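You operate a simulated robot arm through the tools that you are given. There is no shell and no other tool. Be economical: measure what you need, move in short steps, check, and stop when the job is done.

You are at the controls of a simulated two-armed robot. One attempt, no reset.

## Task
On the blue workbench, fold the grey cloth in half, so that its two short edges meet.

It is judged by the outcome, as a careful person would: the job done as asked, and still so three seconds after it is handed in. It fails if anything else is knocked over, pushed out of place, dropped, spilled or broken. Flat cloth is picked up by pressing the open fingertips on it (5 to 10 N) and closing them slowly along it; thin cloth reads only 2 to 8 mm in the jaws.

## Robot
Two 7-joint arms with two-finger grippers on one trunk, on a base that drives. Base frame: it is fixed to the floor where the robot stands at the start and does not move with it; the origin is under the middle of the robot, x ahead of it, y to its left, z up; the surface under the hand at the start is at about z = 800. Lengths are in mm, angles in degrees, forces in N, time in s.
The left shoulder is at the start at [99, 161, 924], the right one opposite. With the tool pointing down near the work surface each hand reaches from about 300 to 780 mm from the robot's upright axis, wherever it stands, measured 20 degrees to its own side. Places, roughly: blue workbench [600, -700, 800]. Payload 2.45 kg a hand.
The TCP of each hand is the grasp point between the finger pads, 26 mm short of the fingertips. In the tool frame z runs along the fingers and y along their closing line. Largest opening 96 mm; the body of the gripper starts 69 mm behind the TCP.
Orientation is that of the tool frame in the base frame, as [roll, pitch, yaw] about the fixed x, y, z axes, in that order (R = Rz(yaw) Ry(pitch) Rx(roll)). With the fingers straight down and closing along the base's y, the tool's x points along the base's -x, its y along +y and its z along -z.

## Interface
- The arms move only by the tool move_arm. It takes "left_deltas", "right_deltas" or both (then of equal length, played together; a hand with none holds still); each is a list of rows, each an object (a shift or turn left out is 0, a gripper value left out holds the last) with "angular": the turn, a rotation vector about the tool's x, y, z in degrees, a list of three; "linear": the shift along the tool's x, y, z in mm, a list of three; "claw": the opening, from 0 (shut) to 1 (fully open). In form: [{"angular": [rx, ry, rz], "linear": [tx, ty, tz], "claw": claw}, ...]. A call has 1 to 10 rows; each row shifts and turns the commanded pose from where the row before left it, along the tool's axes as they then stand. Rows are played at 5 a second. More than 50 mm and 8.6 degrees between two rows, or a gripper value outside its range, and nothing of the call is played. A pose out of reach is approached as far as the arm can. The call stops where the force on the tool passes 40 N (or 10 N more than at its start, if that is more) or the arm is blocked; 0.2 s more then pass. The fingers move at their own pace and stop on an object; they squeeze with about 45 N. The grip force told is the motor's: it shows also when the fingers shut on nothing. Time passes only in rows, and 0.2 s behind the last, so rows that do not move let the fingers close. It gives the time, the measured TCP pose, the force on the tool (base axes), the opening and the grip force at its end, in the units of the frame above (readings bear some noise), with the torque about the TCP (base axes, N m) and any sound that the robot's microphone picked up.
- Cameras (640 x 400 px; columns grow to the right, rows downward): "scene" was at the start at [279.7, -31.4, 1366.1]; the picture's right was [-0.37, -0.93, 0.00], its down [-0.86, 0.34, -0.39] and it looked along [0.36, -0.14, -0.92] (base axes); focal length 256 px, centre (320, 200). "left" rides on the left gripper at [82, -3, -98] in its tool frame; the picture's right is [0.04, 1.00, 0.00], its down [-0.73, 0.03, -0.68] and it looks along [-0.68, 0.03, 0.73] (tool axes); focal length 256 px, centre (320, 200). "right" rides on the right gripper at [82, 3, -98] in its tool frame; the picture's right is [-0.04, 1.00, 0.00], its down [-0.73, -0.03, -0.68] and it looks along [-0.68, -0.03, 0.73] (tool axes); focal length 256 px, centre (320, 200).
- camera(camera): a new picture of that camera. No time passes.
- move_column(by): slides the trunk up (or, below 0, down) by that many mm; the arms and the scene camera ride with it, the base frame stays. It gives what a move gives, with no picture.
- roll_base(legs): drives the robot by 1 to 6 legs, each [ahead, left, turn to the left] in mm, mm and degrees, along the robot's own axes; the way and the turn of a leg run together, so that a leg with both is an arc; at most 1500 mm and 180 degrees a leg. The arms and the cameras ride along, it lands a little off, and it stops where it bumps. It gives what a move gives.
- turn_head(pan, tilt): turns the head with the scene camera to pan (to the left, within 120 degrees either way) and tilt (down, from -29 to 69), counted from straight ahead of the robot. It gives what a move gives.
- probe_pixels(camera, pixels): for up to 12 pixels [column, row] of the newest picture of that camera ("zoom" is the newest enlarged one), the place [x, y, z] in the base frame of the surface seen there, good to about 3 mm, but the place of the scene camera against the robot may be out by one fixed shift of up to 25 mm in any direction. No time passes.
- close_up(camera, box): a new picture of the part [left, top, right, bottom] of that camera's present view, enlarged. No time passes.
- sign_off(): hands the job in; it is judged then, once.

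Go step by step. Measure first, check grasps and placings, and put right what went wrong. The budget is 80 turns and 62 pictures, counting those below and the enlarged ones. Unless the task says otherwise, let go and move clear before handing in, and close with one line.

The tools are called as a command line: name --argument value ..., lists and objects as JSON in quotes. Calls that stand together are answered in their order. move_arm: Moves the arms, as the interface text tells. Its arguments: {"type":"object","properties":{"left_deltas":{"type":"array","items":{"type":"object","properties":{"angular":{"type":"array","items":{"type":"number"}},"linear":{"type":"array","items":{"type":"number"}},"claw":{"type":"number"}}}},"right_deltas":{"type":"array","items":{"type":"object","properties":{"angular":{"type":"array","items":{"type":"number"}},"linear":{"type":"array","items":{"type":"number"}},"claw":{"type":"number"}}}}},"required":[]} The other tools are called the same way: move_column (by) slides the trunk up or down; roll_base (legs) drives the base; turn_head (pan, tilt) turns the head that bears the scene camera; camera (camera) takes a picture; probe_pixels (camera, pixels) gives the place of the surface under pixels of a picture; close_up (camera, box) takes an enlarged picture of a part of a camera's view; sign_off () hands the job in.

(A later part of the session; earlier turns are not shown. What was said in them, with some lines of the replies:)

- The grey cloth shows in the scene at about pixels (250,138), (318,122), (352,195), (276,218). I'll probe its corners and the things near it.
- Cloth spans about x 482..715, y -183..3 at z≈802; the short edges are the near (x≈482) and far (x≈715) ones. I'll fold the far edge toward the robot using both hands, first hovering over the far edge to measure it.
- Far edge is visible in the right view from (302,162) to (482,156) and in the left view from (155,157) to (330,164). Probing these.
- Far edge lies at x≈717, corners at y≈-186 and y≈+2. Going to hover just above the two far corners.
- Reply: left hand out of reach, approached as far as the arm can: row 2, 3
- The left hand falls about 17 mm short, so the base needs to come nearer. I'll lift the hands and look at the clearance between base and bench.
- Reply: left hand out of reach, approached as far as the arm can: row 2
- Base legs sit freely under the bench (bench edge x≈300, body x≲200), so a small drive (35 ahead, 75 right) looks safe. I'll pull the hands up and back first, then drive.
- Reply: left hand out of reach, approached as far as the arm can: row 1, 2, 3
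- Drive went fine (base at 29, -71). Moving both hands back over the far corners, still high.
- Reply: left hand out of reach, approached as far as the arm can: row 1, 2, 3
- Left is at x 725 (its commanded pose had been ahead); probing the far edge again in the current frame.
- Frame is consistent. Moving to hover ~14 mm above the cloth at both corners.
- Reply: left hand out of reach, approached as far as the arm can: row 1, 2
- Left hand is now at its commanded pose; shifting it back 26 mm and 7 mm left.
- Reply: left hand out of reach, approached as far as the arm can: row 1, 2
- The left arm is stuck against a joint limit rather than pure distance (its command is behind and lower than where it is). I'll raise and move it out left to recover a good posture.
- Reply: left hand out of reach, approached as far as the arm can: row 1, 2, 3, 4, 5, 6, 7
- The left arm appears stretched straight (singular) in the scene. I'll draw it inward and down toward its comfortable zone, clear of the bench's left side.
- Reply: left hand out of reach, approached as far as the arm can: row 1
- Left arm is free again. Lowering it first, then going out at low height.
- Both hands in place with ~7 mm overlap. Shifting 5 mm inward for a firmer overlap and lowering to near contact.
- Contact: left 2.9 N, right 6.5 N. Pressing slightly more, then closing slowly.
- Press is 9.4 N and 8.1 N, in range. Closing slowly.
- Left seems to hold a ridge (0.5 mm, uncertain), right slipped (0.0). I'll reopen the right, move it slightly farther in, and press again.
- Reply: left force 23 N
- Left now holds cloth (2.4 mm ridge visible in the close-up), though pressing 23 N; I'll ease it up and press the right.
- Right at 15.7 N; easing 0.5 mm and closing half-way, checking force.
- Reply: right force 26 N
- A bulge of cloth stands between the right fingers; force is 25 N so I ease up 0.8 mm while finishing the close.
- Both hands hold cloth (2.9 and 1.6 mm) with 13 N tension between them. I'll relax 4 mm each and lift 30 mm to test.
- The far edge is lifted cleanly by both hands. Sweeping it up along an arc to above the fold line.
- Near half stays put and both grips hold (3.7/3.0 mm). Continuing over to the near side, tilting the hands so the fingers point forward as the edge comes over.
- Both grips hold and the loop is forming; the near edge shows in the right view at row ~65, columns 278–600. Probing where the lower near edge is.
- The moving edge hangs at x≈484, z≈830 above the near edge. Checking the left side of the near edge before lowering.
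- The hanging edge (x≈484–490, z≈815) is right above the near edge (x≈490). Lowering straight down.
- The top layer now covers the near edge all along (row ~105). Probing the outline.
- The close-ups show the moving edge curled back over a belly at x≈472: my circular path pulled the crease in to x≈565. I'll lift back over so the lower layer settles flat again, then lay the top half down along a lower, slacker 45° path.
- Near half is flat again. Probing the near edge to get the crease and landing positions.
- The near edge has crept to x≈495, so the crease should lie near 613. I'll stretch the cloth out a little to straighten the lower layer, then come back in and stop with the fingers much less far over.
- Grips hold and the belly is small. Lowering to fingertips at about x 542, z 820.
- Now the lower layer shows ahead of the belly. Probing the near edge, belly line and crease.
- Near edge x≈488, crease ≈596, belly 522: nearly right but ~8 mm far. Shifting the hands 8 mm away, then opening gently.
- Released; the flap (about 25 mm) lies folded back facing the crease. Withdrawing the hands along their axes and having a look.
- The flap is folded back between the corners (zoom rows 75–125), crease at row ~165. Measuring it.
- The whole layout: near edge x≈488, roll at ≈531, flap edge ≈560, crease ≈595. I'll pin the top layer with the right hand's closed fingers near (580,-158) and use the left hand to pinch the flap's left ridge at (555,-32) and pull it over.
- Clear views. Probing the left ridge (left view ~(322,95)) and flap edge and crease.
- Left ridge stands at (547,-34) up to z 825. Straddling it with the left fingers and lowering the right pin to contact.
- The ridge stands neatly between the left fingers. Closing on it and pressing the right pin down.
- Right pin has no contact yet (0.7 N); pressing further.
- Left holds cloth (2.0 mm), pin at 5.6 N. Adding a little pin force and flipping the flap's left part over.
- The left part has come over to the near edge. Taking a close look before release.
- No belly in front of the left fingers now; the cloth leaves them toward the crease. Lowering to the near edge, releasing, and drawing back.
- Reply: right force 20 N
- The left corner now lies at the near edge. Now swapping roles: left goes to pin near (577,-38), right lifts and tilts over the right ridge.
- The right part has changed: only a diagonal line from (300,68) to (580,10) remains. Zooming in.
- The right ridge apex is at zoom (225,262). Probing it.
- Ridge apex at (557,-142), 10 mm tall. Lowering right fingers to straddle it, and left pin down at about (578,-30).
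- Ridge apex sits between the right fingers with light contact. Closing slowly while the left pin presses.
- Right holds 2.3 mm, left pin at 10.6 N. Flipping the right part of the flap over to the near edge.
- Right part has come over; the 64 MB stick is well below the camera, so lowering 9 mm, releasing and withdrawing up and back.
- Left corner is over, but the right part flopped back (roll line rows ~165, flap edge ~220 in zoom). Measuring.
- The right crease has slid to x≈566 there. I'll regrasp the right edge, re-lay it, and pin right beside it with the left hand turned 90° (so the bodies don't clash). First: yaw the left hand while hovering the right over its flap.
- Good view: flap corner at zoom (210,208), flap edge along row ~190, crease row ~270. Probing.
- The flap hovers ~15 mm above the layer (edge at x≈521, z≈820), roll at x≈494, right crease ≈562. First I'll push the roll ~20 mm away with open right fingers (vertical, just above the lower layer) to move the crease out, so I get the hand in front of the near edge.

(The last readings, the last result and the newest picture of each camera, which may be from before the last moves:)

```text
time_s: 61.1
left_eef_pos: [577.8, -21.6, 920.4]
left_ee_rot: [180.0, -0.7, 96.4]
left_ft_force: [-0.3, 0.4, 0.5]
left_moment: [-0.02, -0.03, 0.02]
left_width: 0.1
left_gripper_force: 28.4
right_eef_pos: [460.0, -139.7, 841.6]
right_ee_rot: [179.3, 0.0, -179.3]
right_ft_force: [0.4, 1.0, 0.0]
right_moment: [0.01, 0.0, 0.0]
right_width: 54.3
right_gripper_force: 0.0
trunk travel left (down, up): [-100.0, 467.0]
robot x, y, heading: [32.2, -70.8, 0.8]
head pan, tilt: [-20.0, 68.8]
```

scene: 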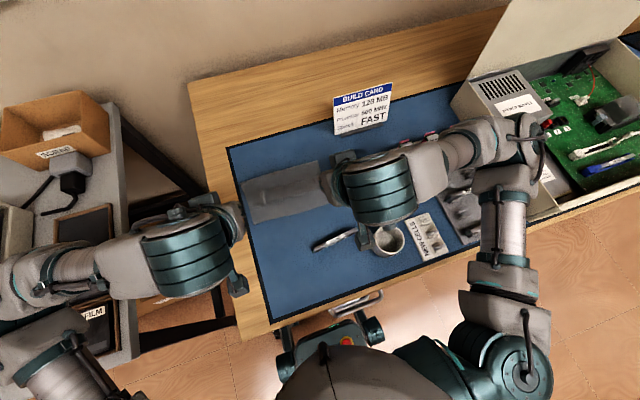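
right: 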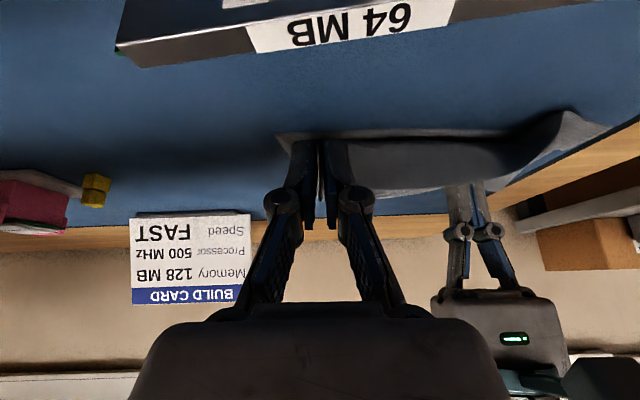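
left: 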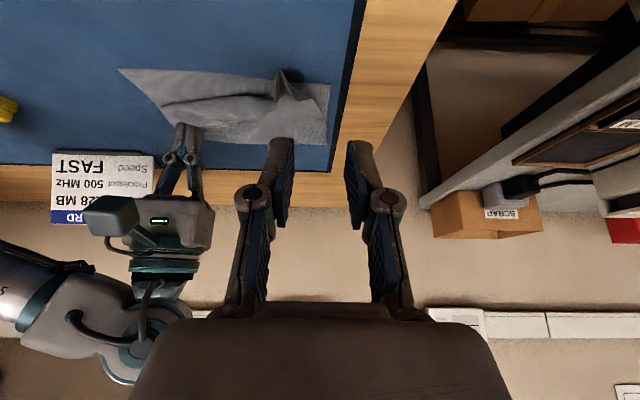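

In front of the near edge. Lowering to just above the lower layer and pushing the roll about 22 mm away, then lifting.

move_arm --right_deltas '[{"linear": [0, 0, 9.3]}, {"linear": [-10, 0, 0]}, {"linear": [-10, 0, 0]}, {"linear": [-9, 0, 0]}, {"linear": [-8, 0, 0]}, {"linear": [-8, 0, 0]}, {}, {"linear": [6, 0, -15]}, {"linear": [10, 0, -40]}, {"linear": [10, 0, -30]}]'

close_up --camera "right" --box '[180, 0, 500, 200]'

```text
time_s: 63.3
left_eef_pos: [577.4, -21.2, 920.5]
left_ee_rot: [180.0, -0.8, 96.4]
left_ft_force: [-0.2, 0.6, 0.5]
left_moment: [0.02, 0.0, 0.0]
left_width: 0.2
left_gripper_force: 28.6
right_eef_pos: [479.6, -139.9, 915.9]
right_ee_rot: [179.3, -0.1, -179.3]
right_ft_force: [-0.2, 0.3, -0.2]
right_moment: [0.05, -0.02, -0.01]
right_width: 54.8
right_gripper_force: 0.0
trunk travel left (down, up): [-100.0, 467.0]
robot x, y, heading: [30.8, -70.1, 0.6]
head pan, tilt: [-20.0, 68.8]
```

```text
2.00 times, centred on (340, 100) of right
```

zoom: 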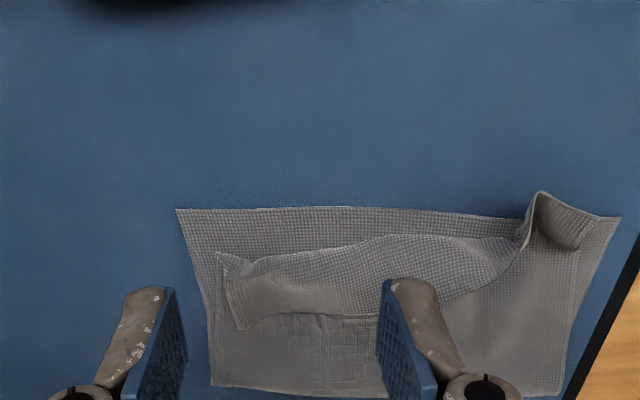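

probe_pixels --camera "zoom" --pixels '[[180, 212], [220, 256], [300, 252], [400, 238], [490, 242], [540, 196], [590, 225], [240, 325], [310, 312], [375, 312], [215, 385], [340, 392]]'

probe_pixels --camera "zoom" --pixels '[[235, 300], [450, 300], [560, 245], [530, 240], [470, 292], [510, 260], [615, 218], [550, 392], [300, 350], [480, 350]]'

```text
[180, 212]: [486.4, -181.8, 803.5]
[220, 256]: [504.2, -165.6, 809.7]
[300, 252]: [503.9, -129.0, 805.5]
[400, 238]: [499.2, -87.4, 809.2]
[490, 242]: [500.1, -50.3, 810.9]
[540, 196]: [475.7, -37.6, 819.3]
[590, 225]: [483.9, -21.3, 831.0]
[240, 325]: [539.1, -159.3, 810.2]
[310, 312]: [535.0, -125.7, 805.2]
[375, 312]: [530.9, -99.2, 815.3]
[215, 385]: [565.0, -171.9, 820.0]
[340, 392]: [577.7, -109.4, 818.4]
```

```text
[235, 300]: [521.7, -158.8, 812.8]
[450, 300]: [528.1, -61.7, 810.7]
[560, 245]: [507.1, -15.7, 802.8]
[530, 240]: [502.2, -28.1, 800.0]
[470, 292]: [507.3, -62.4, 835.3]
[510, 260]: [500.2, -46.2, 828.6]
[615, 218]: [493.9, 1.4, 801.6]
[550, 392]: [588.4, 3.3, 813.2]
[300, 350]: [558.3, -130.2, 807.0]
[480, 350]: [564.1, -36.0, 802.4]
```

Roll now at x≈503, flap edge ≈537, crease ≈570–580. Now: left (yawed) pins at about (568,-88) while the right hovers over the flap's right corner (531,-152).

move_arm --left_deltas '[{"linear": [-22, -5.3, 20]}, {"linear": [-22, -5.3, 20]}, {"linear": [-21.6, -5.4, 20]}, {"linear": [0, 0, 15]}, {"linear": [0, 0, 14]}, {}, {}]' --right_deltas '[{"linear": [-6.0, -2, 8.6], "angular": [0, -5.1, 0], "claw": 0.4}, {"linear": [-5.2, -2, 9], "angular": [0, -5.1, 0]}, {"linear": [-4.4, -2, 9.5], "angular": [0, -5.1, 0]}, {"linear": [-3.6, -2, 9.8], "angular": [0, -5.1, 0]}, {"linear": [-2.7, -2, 10.1], "angular": [0, -5.1, 0]}, {"linear": [-1.9, -2, 10.4], "angular": [0, -5.1, 0]}, {}]'

```text
time_s: 64.9
left_eef_pos: [569.1, -86.8, 829.8]
left_ee_rot: [-180.0, -0.7, 96.3]
left_ft_force: [-0.5, 0.0, -0.1]
left_moment: [0.0, -0.03, 0.03]
left_width: 0.1
left_gripper_force: 28.4
right_eef_pos: [516.9, -150.7, 864.9]
right_ee_rot: [179.0, 30.5, -179.8]
right_ft_force: [0.4, 0.3, 0.7]
right_moment: [0.0, -0.02, 0.01]
right_width: 38.5
right_gripper_force: 0.1
trunk travel left (down, up): [-100.0, 467.0]
robot x, y, heading: [30.7, -70.5, 0.8]
head pan, tilt: [-20.0, 68.8]
```

Lowering the right fingers around the flap corner; pressing the left pin.

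move_arm --left_deltas '[{"linear": [0, 0, 1.2]}, {"linear": [0, 0, 1.2]}, {"linear": [0, 0, 1]}, {}]' --right_deltas '[{"linear": [5.9, -0.5, 10]}, {"linear": [5.9, -0.5, 10]}, {"linear": [5.9, 0, 10]}, {}]'

close_up --camera "right" --box '[200, 60, 440, 210]'

```text
time_s: 65.9
left_eef_pos: [568.0, -89.0, 826.9]
left_ee_rot: [-179.9, -0.7, 96.3]
left_ft_force: [1.0, -0.5, -0.6]
left_moment: [0.03, -0.01, 0.01]
left_width: 0.0
left_gripper_force: 28.7
right_eef_pos: [516.4, -152.0, 829.1]
right_ee_rot: [179.1, 30.4, -179.8]
right_ft_force: [0.6, 0.6, 0.7]
right_moment: [0.0, 0.03, -0.01]
right_width: 38.3
right_gripper_force: 0.0
trunk travel left (down, up): [-100.0, 467.0]
robot x, y, heading: [31.6, -70.1, 0.8]
head pan, tilt: [-20.0, 68.8]
```

```text
2.67 times, centred on (320, 135) of right
```

zoom: 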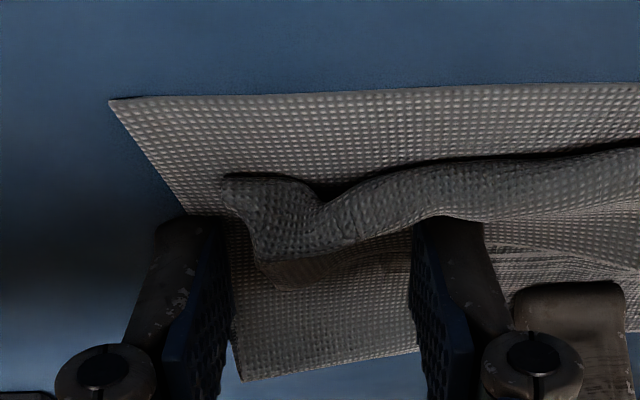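

The flap corner is between the right fingers. Pressing the pin 2 mm more and closing slowly.

move_arm --left_deltas '[{"linear": [0, 0, 0.8]}, {"linear": [0, 0, 0.8]}, {"linear": [0, 0, 0.6]}, {}, {}, {}, {}, {}, {}]' --right_deltas '[{"claw": 0.34}, {"claw": 0.28}, {"claw": 0.22}, {"claw": 0.17}, {"claw": 0.12}, {"claw": 0.07}, {"claw": 0.03}, {"claw": 0.0}, {}]'

```text
time_s: 67.9
left_eef_pos: [568.0, -87.6, 826.6]
left_ee_rot: [179.8, -0.7, 96.4]
left_ft_force: [4.2, 1.0, 15.8]
left_moment: [-0.04, -0.07, 0.07]
left_width: 0.0
left_gripper_force: 28.3
right_eef_pos: [514.6, -151.7, 830.7]
right_ee_rot: [179.1, 30.7, -179.8]
right_ft_force: [-0.3, -0.8, 1.7]
right_moment: [-0.03, 0.0, 0.0]
right_width: 3.1
right_gripper_force: 38.3
trunk travel left (down, up): [-100.0, 467.0]
robot x, y, heading: [29.4, -73.4, 0.7]
head pan, tilt: [-20.0, 68.8]
```

Right holds 3.1 mm; pin at 15.8 N right beside it. Flipping the right flap over now.

move_arm --right_deltas '[{"linear": [-1.5, 0, -11.9]}, {"linear": [-1.5, -1.5, -11.9]}, {"linear": [5.8, -1.5, -6.9]}, {"linear": [5.8, -1.5, -6.9]}, {"linear": [7.7, -1.5, 1.2]}, {"linear": [7.7, -1, 1.2]}, {"linear": [14, 0, 8]}, {}]'

close_up --camera "right" --box '[220, 80, 460, 230]'

```text
time_s: 69.7
left_eef_pos: [567.2, -87.6, 826.3]
left_ee_rot: [179.9, -0.7, 96.2]
left_ft_force: [5.3, 1.9, 21.4]
left_moment: [-0.08, -0.1, 0.04]
left_width: 0.0
left_gripper_force: 28.3
right_eef_pos: [468.8, -159.4, 834.1]
right_ee_rot: [179.2, 30.6, -179.9]
right_ft_force: [-0.5, 0.1, -1.2]
right_moment: [-0.01, 0.02, 0.04]
right_width: 5.1
right_gripper_force: 33.2
trunk travel left (down, up): [-100.0, 467.0]
robot x, y, heading: [30.0, -71.6, 0.9]
head pan, tilt: [-20.0, 68.8]
```

```text
2.67 times, centred on (340, 155) of right
```

zoom: 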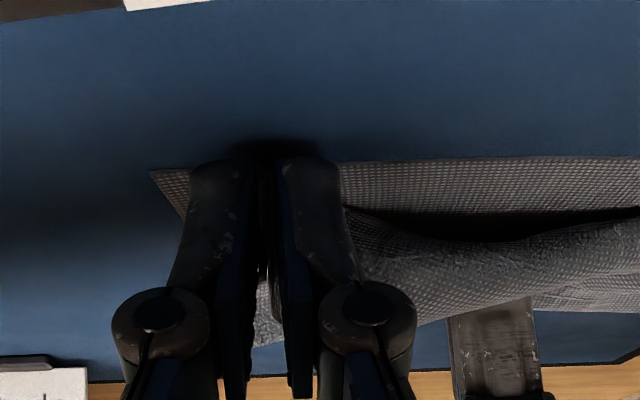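

No belly in front of the fingers, as with the successful left side. Nudging 6 mm further, lowering, releasing and withdrawing; the pin stays.

move_arm --right_deltas '[{"linear": [4.2, 0, 1]}, {"linear": [4.1, 0, 1.1]}, {}, {"claw": 0.1}, {"claw": 0.25}, {"claw": 0.4}, {"linear": [0, 0, -20]}, {"linear": [0, 0, -35]}, {"linear": [0, 0, -45]}, {"linear": [0, 0, -20]}]'

close_up --camera "right" --box '[240, 0, 560, 200]'

```text
time_s: 71.9
left_eef_pos: [567.8, -88.0, 825.2]
left_ee_rot: [179.8, -0.7, 96.4]
left_ft_force: [2.8, 2.3, 23.8]
left_moment: [-0.09, -0.05, 0.02]
left_width: 0.0
left_gripper_force: 28.4
right_eef_pos: [401.9, -161.4, 932.1]
right_ee_rot: [179.2, 30.7, -179.8]
right_ft_force: [-0.2, 0.9, -0.1]
right_moment: [0.0, 0.01, -0.05]
right_width: 38.5
right_gripper_force: 0.0
trunk travel left (down, up): [-100.0, 467.0]
robot x, y, heading: [29.0, -71.9, 0.8]
head pan, tilt: [-20.0, 68.8]
```

```text
2.00 times, centred on (400, 100) of right
```

zoom: 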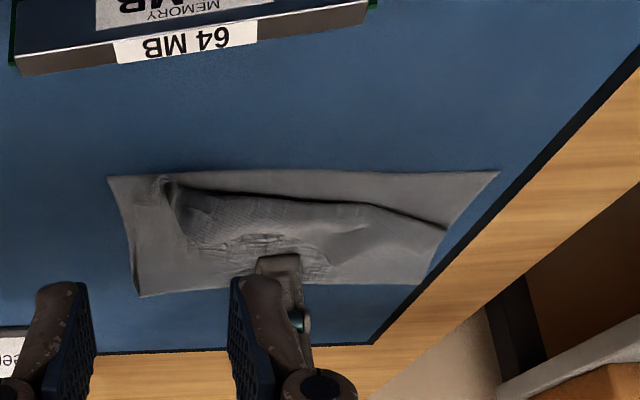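

Right corner is now at the near edge; the left side seems drawn back. Probing this picture in detail.

probe_pixels --camera "zoom" --pixels '[[112, 180], [155, 182], [170, 178], [180, 190], [250, 195], [330, 202], [400, 215], [442, 228], [440, 240], [495, 175], [140, 290], [420, 280]]'

probe_pixels --camera "zoom" --pixels '[[190, 240], [230, 240], [270, 235], [320, 240], [360, 232], [220, 215], [300, 215], [380, 225], [150, 230], [180, 225], [420, 250], [350, 280]]'

probe_pixels --camera "zoom" --pixels '[[150, 195], [160, 210], [175, 205], [200, 205], [350, 210], [300, 180], [340, 260], [400, 270], [200, 265], [160, 265], [240, 225], [400, 240]]'

```text
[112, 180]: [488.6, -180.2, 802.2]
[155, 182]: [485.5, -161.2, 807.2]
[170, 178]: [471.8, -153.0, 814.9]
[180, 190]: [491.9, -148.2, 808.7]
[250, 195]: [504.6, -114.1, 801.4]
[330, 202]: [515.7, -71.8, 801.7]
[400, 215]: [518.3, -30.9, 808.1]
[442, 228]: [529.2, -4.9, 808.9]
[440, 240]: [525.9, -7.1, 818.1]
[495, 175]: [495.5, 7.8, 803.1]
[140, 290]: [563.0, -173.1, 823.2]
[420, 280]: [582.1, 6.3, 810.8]
```

```text
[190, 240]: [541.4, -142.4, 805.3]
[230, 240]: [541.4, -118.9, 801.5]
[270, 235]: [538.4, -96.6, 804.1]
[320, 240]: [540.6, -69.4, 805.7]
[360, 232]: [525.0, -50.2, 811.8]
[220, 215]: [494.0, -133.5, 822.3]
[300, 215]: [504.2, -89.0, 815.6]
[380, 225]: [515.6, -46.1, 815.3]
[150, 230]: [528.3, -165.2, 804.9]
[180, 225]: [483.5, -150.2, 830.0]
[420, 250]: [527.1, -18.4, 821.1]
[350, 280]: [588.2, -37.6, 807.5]
```

```text
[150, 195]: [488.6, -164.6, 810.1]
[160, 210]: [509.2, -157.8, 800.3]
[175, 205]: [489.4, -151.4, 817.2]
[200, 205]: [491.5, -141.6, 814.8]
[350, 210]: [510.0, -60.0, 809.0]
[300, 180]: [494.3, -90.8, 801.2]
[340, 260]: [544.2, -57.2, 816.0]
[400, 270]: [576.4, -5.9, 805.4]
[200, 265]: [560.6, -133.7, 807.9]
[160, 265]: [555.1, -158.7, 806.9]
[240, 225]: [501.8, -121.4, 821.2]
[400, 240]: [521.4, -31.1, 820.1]
```

The right flip drew the left side back. I'll lift the pin clear and un-yaw the left hand, then use my last picture to plan one joint two-hand flip (pull taut past the edge, then push back low to match).

move_arm --left_deltas '[{"linear": [0, 0, -20]}, {"linear": [25, 0, -45]}, {"linear": [25, 0, -25], "angular": [0, 0, -8.4]}, {"linear": [20, 0, 0], "angular": [0, 0, -8.4]}, {"angular": [0, 0, -8.4]}, {"angular": [0, 0, -8.4]}, {"angular": [0, 0, -8.4]}, {"angular": [0, 0, -8.4]}, {"angular": [0, 0, -8.4]}, {"angular": [0, 0, -8.4]}]'

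close_up --camera "right" --box '[270, 60, 510, 210]'

```text
refused: row 2 steps farther than a row can; nothing moved
```

```text
2.67 times, centred on (390, 135) of right
```

zoom: 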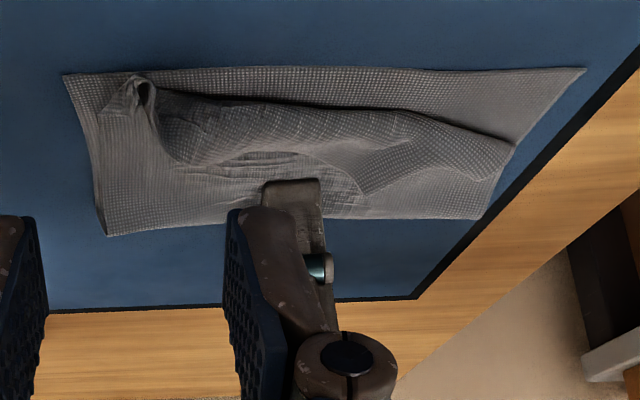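

The last picture is informative: left ridge apex near zoom (365,192), right corner already over at (110–150, 85–100). Probing these finely.

probe_pixels --camera "zoom" --pixels '[[365, 190], [355, 180], [370, 175], [385, 175], [345, 165], [390, 155], [420, 145], [450, 160], [485, 178], [512, 148], [480, 150], [410, 120]]'

probe_pixels --camera "zoom" --pixels '[[105, 110], [115, 95], [130, 85], [145, 80], [152, 95], [150, 115], [160, 135], [180, 160], [135, 110], [125, 110], [165, 95], [100, 115]]'

probe_pixels --camera "zoom" --pixels '[[67, 78], [580, 70], [320, 70], [250, 98], [330, 106], [440, 125], [510, 140], [110, 232], [210, 222], [400, 214], [480, 215], [340, 190]]'

```text
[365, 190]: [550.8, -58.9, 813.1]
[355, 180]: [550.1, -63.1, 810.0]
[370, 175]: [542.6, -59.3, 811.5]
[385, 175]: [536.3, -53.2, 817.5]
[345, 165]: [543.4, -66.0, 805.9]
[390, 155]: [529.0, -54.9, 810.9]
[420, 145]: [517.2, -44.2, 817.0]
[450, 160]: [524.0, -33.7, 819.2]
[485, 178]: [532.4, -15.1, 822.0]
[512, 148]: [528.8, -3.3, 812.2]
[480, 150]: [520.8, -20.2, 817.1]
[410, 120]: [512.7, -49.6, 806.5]
```

```text
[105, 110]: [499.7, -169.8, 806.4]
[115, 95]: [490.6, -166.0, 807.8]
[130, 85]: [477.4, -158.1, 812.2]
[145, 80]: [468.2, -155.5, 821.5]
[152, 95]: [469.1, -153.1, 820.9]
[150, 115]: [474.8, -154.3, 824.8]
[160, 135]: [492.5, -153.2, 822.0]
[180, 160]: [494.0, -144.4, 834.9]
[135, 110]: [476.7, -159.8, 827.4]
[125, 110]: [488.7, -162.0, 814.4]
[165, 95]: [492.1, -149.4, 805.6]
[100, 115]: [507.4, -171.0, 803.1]
```

```text
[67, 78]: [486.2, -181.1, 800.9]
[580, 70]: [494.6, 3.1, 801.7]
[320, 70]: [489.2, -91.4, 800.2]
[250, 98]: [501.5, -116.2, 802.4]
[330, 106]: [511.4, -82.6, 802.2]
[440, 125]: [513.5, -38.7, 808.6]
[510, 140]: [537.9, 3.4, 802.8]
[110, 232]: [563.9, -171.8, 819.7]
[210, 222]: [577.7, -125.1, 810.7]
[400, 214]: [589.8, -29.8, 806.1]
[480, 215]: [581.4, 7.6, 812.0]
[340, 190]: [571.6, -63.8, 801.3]
```

Right ridge stands at about (478,-155) up to z 827; left corner sheet hovers near (530,-20), z≈820. Lifting and un-yawing the left hand while the right hovers over its ridge.

move_arm --left_deltas '[{"linear": [0, 0, -20]}, {"linear": [0, 0, -40], "angular": [0, 0, -8.4]}, {"linear": [0, 0, -30], "angular": [0, 0, -8.4]}, {"angular": [0, 0, -8.4]}, {"angular": [0, 0, -8.4]}, {"angular": [0, 0, -8.4]}, {"angular": [0, 0, -8.4]}, {"angular": [0, 0, -8.4]}, {"angular": [0, 0, -8.4]}, {"angular": [0, 0, -8.4]}]' --right_deltas '[{"linear": [-6.2, 1.5, 21], "claw": 0.28}, {"linear": [-6.2, 1.5, 21]}, {"linear": [-6.2, 1.5, 21]}, {"linear": [-6.2, 1.5, 21]}, {}, {}, {}, {}, {}, {}]'

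```text
time_s: 74.1
left_eef_pos: [568.8, -88.5, 915.9]
left_ee_rot: [179.2, -0.2, 172.1]
left_ft_force: [0.0, -0.3, 0.5]
left_moment: [0.01, -0.02, 0.03]
left_width: 0.0
left_gripper_force: 28.4
right_eef_pos: [466.3, -154.5, 871.3]
right_ee_rot: [179.1, 30.5, -179.8]
right_ft_force: [1.2, 0.4, -0.2]
right_moment: [-0.02, 0.01, -0.01]
right_width: 26.8
right_gripper_force: 0.0
trunk travel left (down, up): [-100.0, 467.0]
robot x, y, heading: [33.6, -67.7, 0.6]
head pan, tilt: [-20.0, 68.8]
```

Finishing the left hand's yaw and tilting it to hover over the left corner.

move_arm --left_deltas '[{"linear": [0, 11, 0], "angular": [0, 0, -8], "claw": 0.47}, {"linear": [9.8, 9.2, 6.9], "angular": [0, -5.1, 0]}, {"linear": [10.4, 9.2, 6], "angular": [0, -5.1, 0]}, {"linear": [10.9, 9.2, 5], "angular": [0, -5.1, 0]}, {"linear": [11.3, 9.2, 4.1], "angular": [0, -5.1, 0]}, {"linear": [11.6, 9.2, 3.1], "angular": [0, -5.1, 0]}, {"linear": [11.8, 9.2, 2.1], "angular": [0, -5.1, 0]}, {}]'

```text
time_s: 75.9
left_eef_pos: [509.7, -21.9, 873.9]
left_ee_rot: [179.2, 30.5, 179.5]
left_ft_force: [0.5, -0.4, 0.4]
left_moment: [0.02, 0.01, 0.01]
left_width: 45.1
left_gripper_force: 0.2
right_eef_pos: [467.9, -154.9, 870.0]
right_ee_rot: [179.1, 30.5, -179.9]
right_ft_force: [-0.9, 0.5, 0.1]
right_moment: [-0.03, 0.0, 0.03]
right_width: 26.8
right_gripper_force: 0.1
trunk travel left (down, up): [-100.0, 467.0]
robot x, y, heading: [28.9, -67.2, 1.1]
head pan, tilt: [-20.0, 68.8]
```

Lowering both to their grasps.

move_arm --left_deltas '[{"linear": [4.9, 0, 9.7]}, {"linear": [4.9, 0, 9.7]}, {"linear": [4.9, 0, 9.7]}, {"linear": [4.9, 0, 9.7]}, {}]' --right_deltas '[{"linear": [4.7, 0, 7.8]}, {"linear": [4.7, 0, 7.8]}, {"linear": [4.7, 0, 7.8]}, {"linear": [4.7, 0, 7.8]}, {}]'

```text
time_s: 77.1
left_eef_pos: [512.4, -22.7, 830.3]
left_ee_rot: [179.2, 30.4, 179.5]
left_ft_force: [0.6, -0.2, 0.6]
left_moment: [-0.01, 0.01, 0.01]
left_width: 45.0
left_gripper_force: 0.4
right_eef_pos: [466.8, -154.3, 834.1]
right_ee_rot: [179.1, 30.5, -179.8]
right_ft_force: [-0.2, 0.0, -0.1]
right_moment: [0.0, 0.01, 0.0]
right_width: 26.9
right_gripper_force: 0.2
trunk travel left (down, up): [-100.0, 467.0]
robot x, y, heading: [30.0, -68.7, 0.7]
head pan, tilt: [-20.0, 68.8]
```

Both in place without load; closing both slowly.

move_arm --left_deltas '[{"claw": 0.4}, {"claw": 0.33}, {"claw": 0.27}, {"claw": 0.21}, {"claw": 0.15}, {"claw": 0.1}, {"claw": 0.05}, {"claw": 0.0}, {}, {}]' --right_deltas '[{}, {"claw": 0.24}, {"claw": 0.2}, {"claw": 0.16}, {"claw": 0.12}, {"claw": 0.08}, {"claw": 0.04}, {"claw": 0.0}, {}, {}]'

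```text
time_s: 79.3
left_eef_pos: [513.2, -21.6, 831.7]
left_ee_rot: [179.2, 30.4, 179.6]
left_ft_force: [-1.8, -0.6, 3.0]
left_moment: [-0.06, 0.02, 0.0]
left_width: 2.5
left_gripper_force: 35.5
right_eef_pos: [465.8, -155.0, 834.9]
right_ee_rot: [179.1, 30.5, -179.8]
right_ft_force: [0.4, 0.8, 0.6]
right_moment: [-0.01, -0.03, -0.03]
right_width: 0.5
right_gripper_force: 27.4
trunk travel left (down, up): [-100.0, 467.0]
robot x, y, heading: [32.0, -69.9, 0.6]
head pan, tilt: [-20.0, 68.8]
```

Left holds 2.5 mm; right reads 0.5 (noisy, probably thin hold). Flipping the left over and drawing both slightly past the near edge.

move_arm --left_deltas '[{"linear": [-1, 0, -11.6]}, {"linear": [-1, 0, -11.6]}, {"linear": [6.7, 0, -6.3]}, {"linear": [6.7, 0, -6.3]}, {"linear": [10.8, 0, 0.5]}, {"linear": [10.8, 0, 0.5]}, {"linear": [10.8, 0, 0.5]}, {"linear": [10.8, 0, 0.5]}, {}]' --right_deltas '[{}, {}, {}, {}, {"linear": [4, 0, -1.5]}, {"linear": [4, 0, -1.5]}, {"linear": [4, 0, -1.5]}, {"linear": [4, 0, -1.5]}, {}]'

```text
time_s: 81.3
left_eef_pos: [449.4, -21.4, 834.0]
left_ee_rot: [179.2, 30.6, 179.5]
left_ft_force: [-1.1, -0.8, 3.1]
left_moment: [-0.06, 0.03, 0.01]
left_width: 0.9
left_gripper_force: 29.4
right_eef_pos: [450.1, -154.1, 831.4]
right_ee_rot: [179.1, 30.5, -179.8]
right_ft_force: [-1.0, 0.8, 1.3]
right_moment: [-0.05, -0.04, -0.03]
right_width: 0.7
right_gripper_force: 30.8
trunk travel left (down, up): [-100.0, 467.0]
robot x, y, heading: [31.1, -72.2, 0.8]
head pan, tilt: [-20.0, 68.8]
```

Little tension yet (tips at x≈463); the roll may not be pulled out. Drawing both a further 18 mm while watching force.

move_arm --left_deltas '[{"linear": [4.1, 0, -2.3]}, {"linear": [4.1, 0, -2.3]}, {"linear": [4.1, 0, -2.3]}, {"linear": [4.1, 0, -2.3]}, {}]' --right_deltas '[{"linear": [4.1, 0, -2.3]}, {"linear": [4.1, 0, -2.3]}, {"linear": [4.1, 0, -2.3]}, {"linear": [4.1, 0, -2.3]}, {}]'

```text
time_s: 82.5
left_eef_pos: [430.5, -22.1, 832.9]
left_ee_rot: [179.2, 30.5, 179.4]
left_ft_force: [0.2, -1.4, 0.9]
left_moment: [-0.06, 0.04, -0.03]
left_width: 2.9
left_gripper_force: 30.0
right_eef_pos: [436.4, -152.8, 832.7]
right_ee_rot: [179.1, 30.4, -179.8]
right_ft_force: [-0.5, 1.4, 0.9]
right_moment: [-0.01, 0.0, 0.0]
right_width: 0.4
right_gripper_force: 28.0
right hand out of reach, approached as far as the arm can: row 4
trunk travel left (down, up): [-100.0, 467.0]
robot x, y, heading: [29.2, -69.2, 1.0]
head pan, tilt: [-20.0, 68.8]
```

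Opposite y-forces (∓1.4 N) show both hands hold the stretched edge, now past the near edge (tips x≈444/450). Pressing the tips down lightly and pushing back low to bring the edge onto the near edge.

move_arm --left_deltas '[{"linear": [1.8, 0, 3]}, {"linear": [-6, 0, 3.6]}, {"linear": [-6, 0, 3.6]}, {"linear": [-6, 0, 3.6]}, {"linear": [-6, 0, 3.6]}, {"linear": [-1.3, 0, -2.2]}, {"linear": [-5.2, 0, 3.1]}, {"linear": [-5.2, 0, 3.1]}, {"linear": [-5.2, 0, 3.1]}, {}]' --right_deltas '[{"linear": [1.8, 0, 3]}, {"linear": [-5.2, 0, 3.1]}, {"linear": [-5.2, 0, 3.1]}, {"linear": [-5.2, 0, 3.1]}, {"linear": [-5.2, 0, 3.1]}, {"linear": [-1.3, 0, -2.2]}, {"linear": [-4.6, 0, 2.7]}, {"linear": [-4.6, 0, 2.7]}, {"linear": [-4.6, 0, 2.7]}, {}]'

```text
time_s: 84.7
left_eef_pos: [478.0, -22.0, 831.4]
left_ee_rot: [179.2, 30.5, 179.5]
left_ft_force: [0.4, -0.2, -0.1]
left_moment: [0.0, -0.02, 0.01]
left_width: 4.5
left_gripper_force: 31.6
right_eef_pos: [478.2, -152.5, 831.7]
right_ee_rot: [179.1, 30.5, -179.8]
right_ft_force: [0.1, 1.4, 1.4]
right_moment: [0.1, -0.07, 0.03]
right_width: 2.7
right_gripper_force: 28.2
trunk travel left (down, up): [-100.0, 467.0]
robot x, y, heading: [30.1, -69.6, 0.7]
head pan, tilt: [-20.0, 68.8]
```

Both still hold (4.5 / 2.7 mm) with the edge at the near edge (tips x≈491). Spreading slightly, releasing and lifting away.

move_arm --left_deltas '[{"linear": [0, 2, 0]}, {}, {"claw": 0.08}, {"claw": 0.18}, {"claw": 0.3}, {"claw": 0.4}, {"linear": [0, 0, -15]}, {"linear": [-5, 0, -30]}, {"linear": [-10, 0, -20]}, {}]' --right_deltas '[{"linear": [0, -4, 0]}, {}, {"claw": 0.08}, {"claw": 0.18}, {"claw": 0.3}, {"claw": 0.4}, {"linear": [0, 0, -15]}, {"linear": [-5, 0, -30]}, {"linear": [-10, 0, -20]}, {}]'

camera --camera "right"

```text
time_s: 86.9
left_eef_pos: [457.7, -19.8, 894.0]
left_ee_rot: [179.2, 30.5, 179.5]
left_ft_force: [0.4, 0.6, -0.1]
left_moment: [0.0, 0.01, 0.03]
left_width: 38.4
left_gripper_force: 0.0
right_eef_pos: [457.4, -157.6, 894.7]
right_ee_rot: [179.1, 30.5, -179.8]
right_ft_force: [-0.6, 0.0, -1.4]
right_moment: [-0.01, 0.04, 0.01]
right_width: 38.6
right_gripper_force: 0.0
trunk travel left (down, up): [-100.0, 467.0]
robot x, y, heading: [28.9, -70.2, 0.9]
head pan, tilt: [-20.0, 68.8]
```

```text
refused: no pictures are left
```

No pictures left, so I'll finish by feel: right tips hold the edge down while the left pats the top layer flat from the edge toward the crease.

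move_arm --left_deltas '[{"linear": [-12, -7, 18.7]}, {"linear": [-12, -7, 18.7]}, {"linear": [-12, -7, 18.7]}, {}, {"linear": [5.6, 0, 9.5]}, {"linear": [5.6, 0, 9.5]}, {"linear": [5.1, 0, 8.6]}, {"linear": [-10.2, 0, -17.2]}, {"linear": [-24.1, 0, 14.3]}, {"linear": [10.2, 0, 17.2]}]' --right_deltas '[{"linear": [2.2, 2, 17.3]}, {"linear": [2.2, 2, 17.3]}, {"linear": [2.2, 2, 17.3]}, {"linear": [2.2, 1, 17.0]}, {}, {}, {}, {}, {}, {}]'

```text
time_s: 89.1
left_eef_pos: [545.2, -40.0, 831.4]
left_ee_rot: [179.3, 30.5, 179.5]
left_ft_force: [-0.1, -0.7, -0.5]
left_moment: [-0.03, 0.05, -0.04]
left_width: 38.3
left_gripper_force: 0.0
right_eef_pos: [485.1, -149.3, 830.9]
right_ee_rot: [179.1, 30.5, -179.8]
right_ft_force: [-0.6, 0.2, -0.1]
right_moment: [0.02, 0.03, -0.01]
right_width: 38.3
right_gripper_force: 0.0
trunk travel left (down, up): [-100.0, 467.0]
robot x, y, heading: [34.0, -71.0, 0.8]
head pan, tilt: [-20.0, 68.8]
5 turns are left
```

No load anywhere, so the cloth lies low there. Swapping: left holds the edge, right pats toward the crease.

move_arm --left_deltas '[{"linear": [-10.2, 0, -17.2]}, {"linear": [25.8, 3, -15.3]}, {"linear": [25.8, 3, -15.3]}, {"linear": [10.2, 0, 17.2]}, {"linear": [0.6, 0, 1]}, {}, {}, {}, {}, {}]' --right_deltas '[{"linear": [0.6, 0, 1]}, {}, {}, {}, {"linear": [-10.2, 0, -17.2]}, {"linear": [-27, 0, 16]}, {"linear": [10.7, 0, 18]}, {"linear": [-10.2, 0, -17.2]}, {"linear": [-24.1, 0, 14.3]}, {"linear": [10.2, 0, 17.2]}]'

```text
time_s: 91.3
left_eef_pos: [483.5, -32.6, 830.6]
left_ee_rot: [179.0, 30.6, 179.5]
left_ft_force: [0.5, 0.4, 0.9]
left_moment: [0.0, -0.01, -0.01]
left_width: 38.5
left_gripper_force: 0.2
right_eef_pos: [544.4, -148.0, 829.1]
right_ee_rot: [179.1, 30.5, -179.7]
right_ft_force: [-0.2, 0.3, 0.2]
right_moment: [-0.02, -0.02, 0.0]
right_width: 38.3
right_gripper_force: 0.0
trunk travel left (down, up): [-100.0, 467.0]
robot x, y, heading: [27.8, -72.4, 0.9]
head pan, tilt: [-20.0, 68.8]
4 turns are left
```

Patting done with no load. Lifting both hands straight up and clear.

move_arm --left_deltas '[{"linear": [-10.2, 0, -17.2]}, {"linear": [-20, 0, -34]}, {"linear": [-20, 0, -34]}, {"linear": [0, 10, -30]}, {}, {}]' --right_deltas '[{"linear": [-10.2, 0, -17.2]}, {"linear": [-20, 0, -34]}, {"linear": [-20, 0, -34]}, {"linear": [0, 0, -30]}, {}, {}]'

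```text
time_s: 92.7
left_eef_pos: [468.0, -24.4, 956.9]
left_ee_rot: [179.1, 30.5, 179.5]
left_ft_force: [0.8, 0.6, -0.9]
left_moment: [0.02, 0.01, 0.02]
left_width: 38.3
left_gripper_force: 0.1
right_eef_pos: [529.0, -150.8, 954.7]
right_ee_rot: [179.0, 30.6, -179.8]
right_ft_force: [-0.5, 1.0, 1.0]
right_moment: [-0.04, 0.01, 0.0]
right_width: 38.4
right_gripper_force: 0.0
trunk travel left (down, up): [-100.0, 467.0]
robot x, y, heading: [31.3, -68.7, 0.9]
head pan, tilt: [-20.0, 68.8]
3 turns are left
```

Both hands are clear and empty, so I'm handing in.

sign_off

```text
The job is handed in.
```

I folded the grey cloth and brought its far short edge back over the near one, but I could not confirm that the two edges meet. I ran out of pictures before the final placement, so that step was done by position and force readings alone. Earlier tries left part of the edge curled back, and some curl or slack may remain. Nothing else looked disturbed in the last pictures I had, and no force reading after that suggested a knock.
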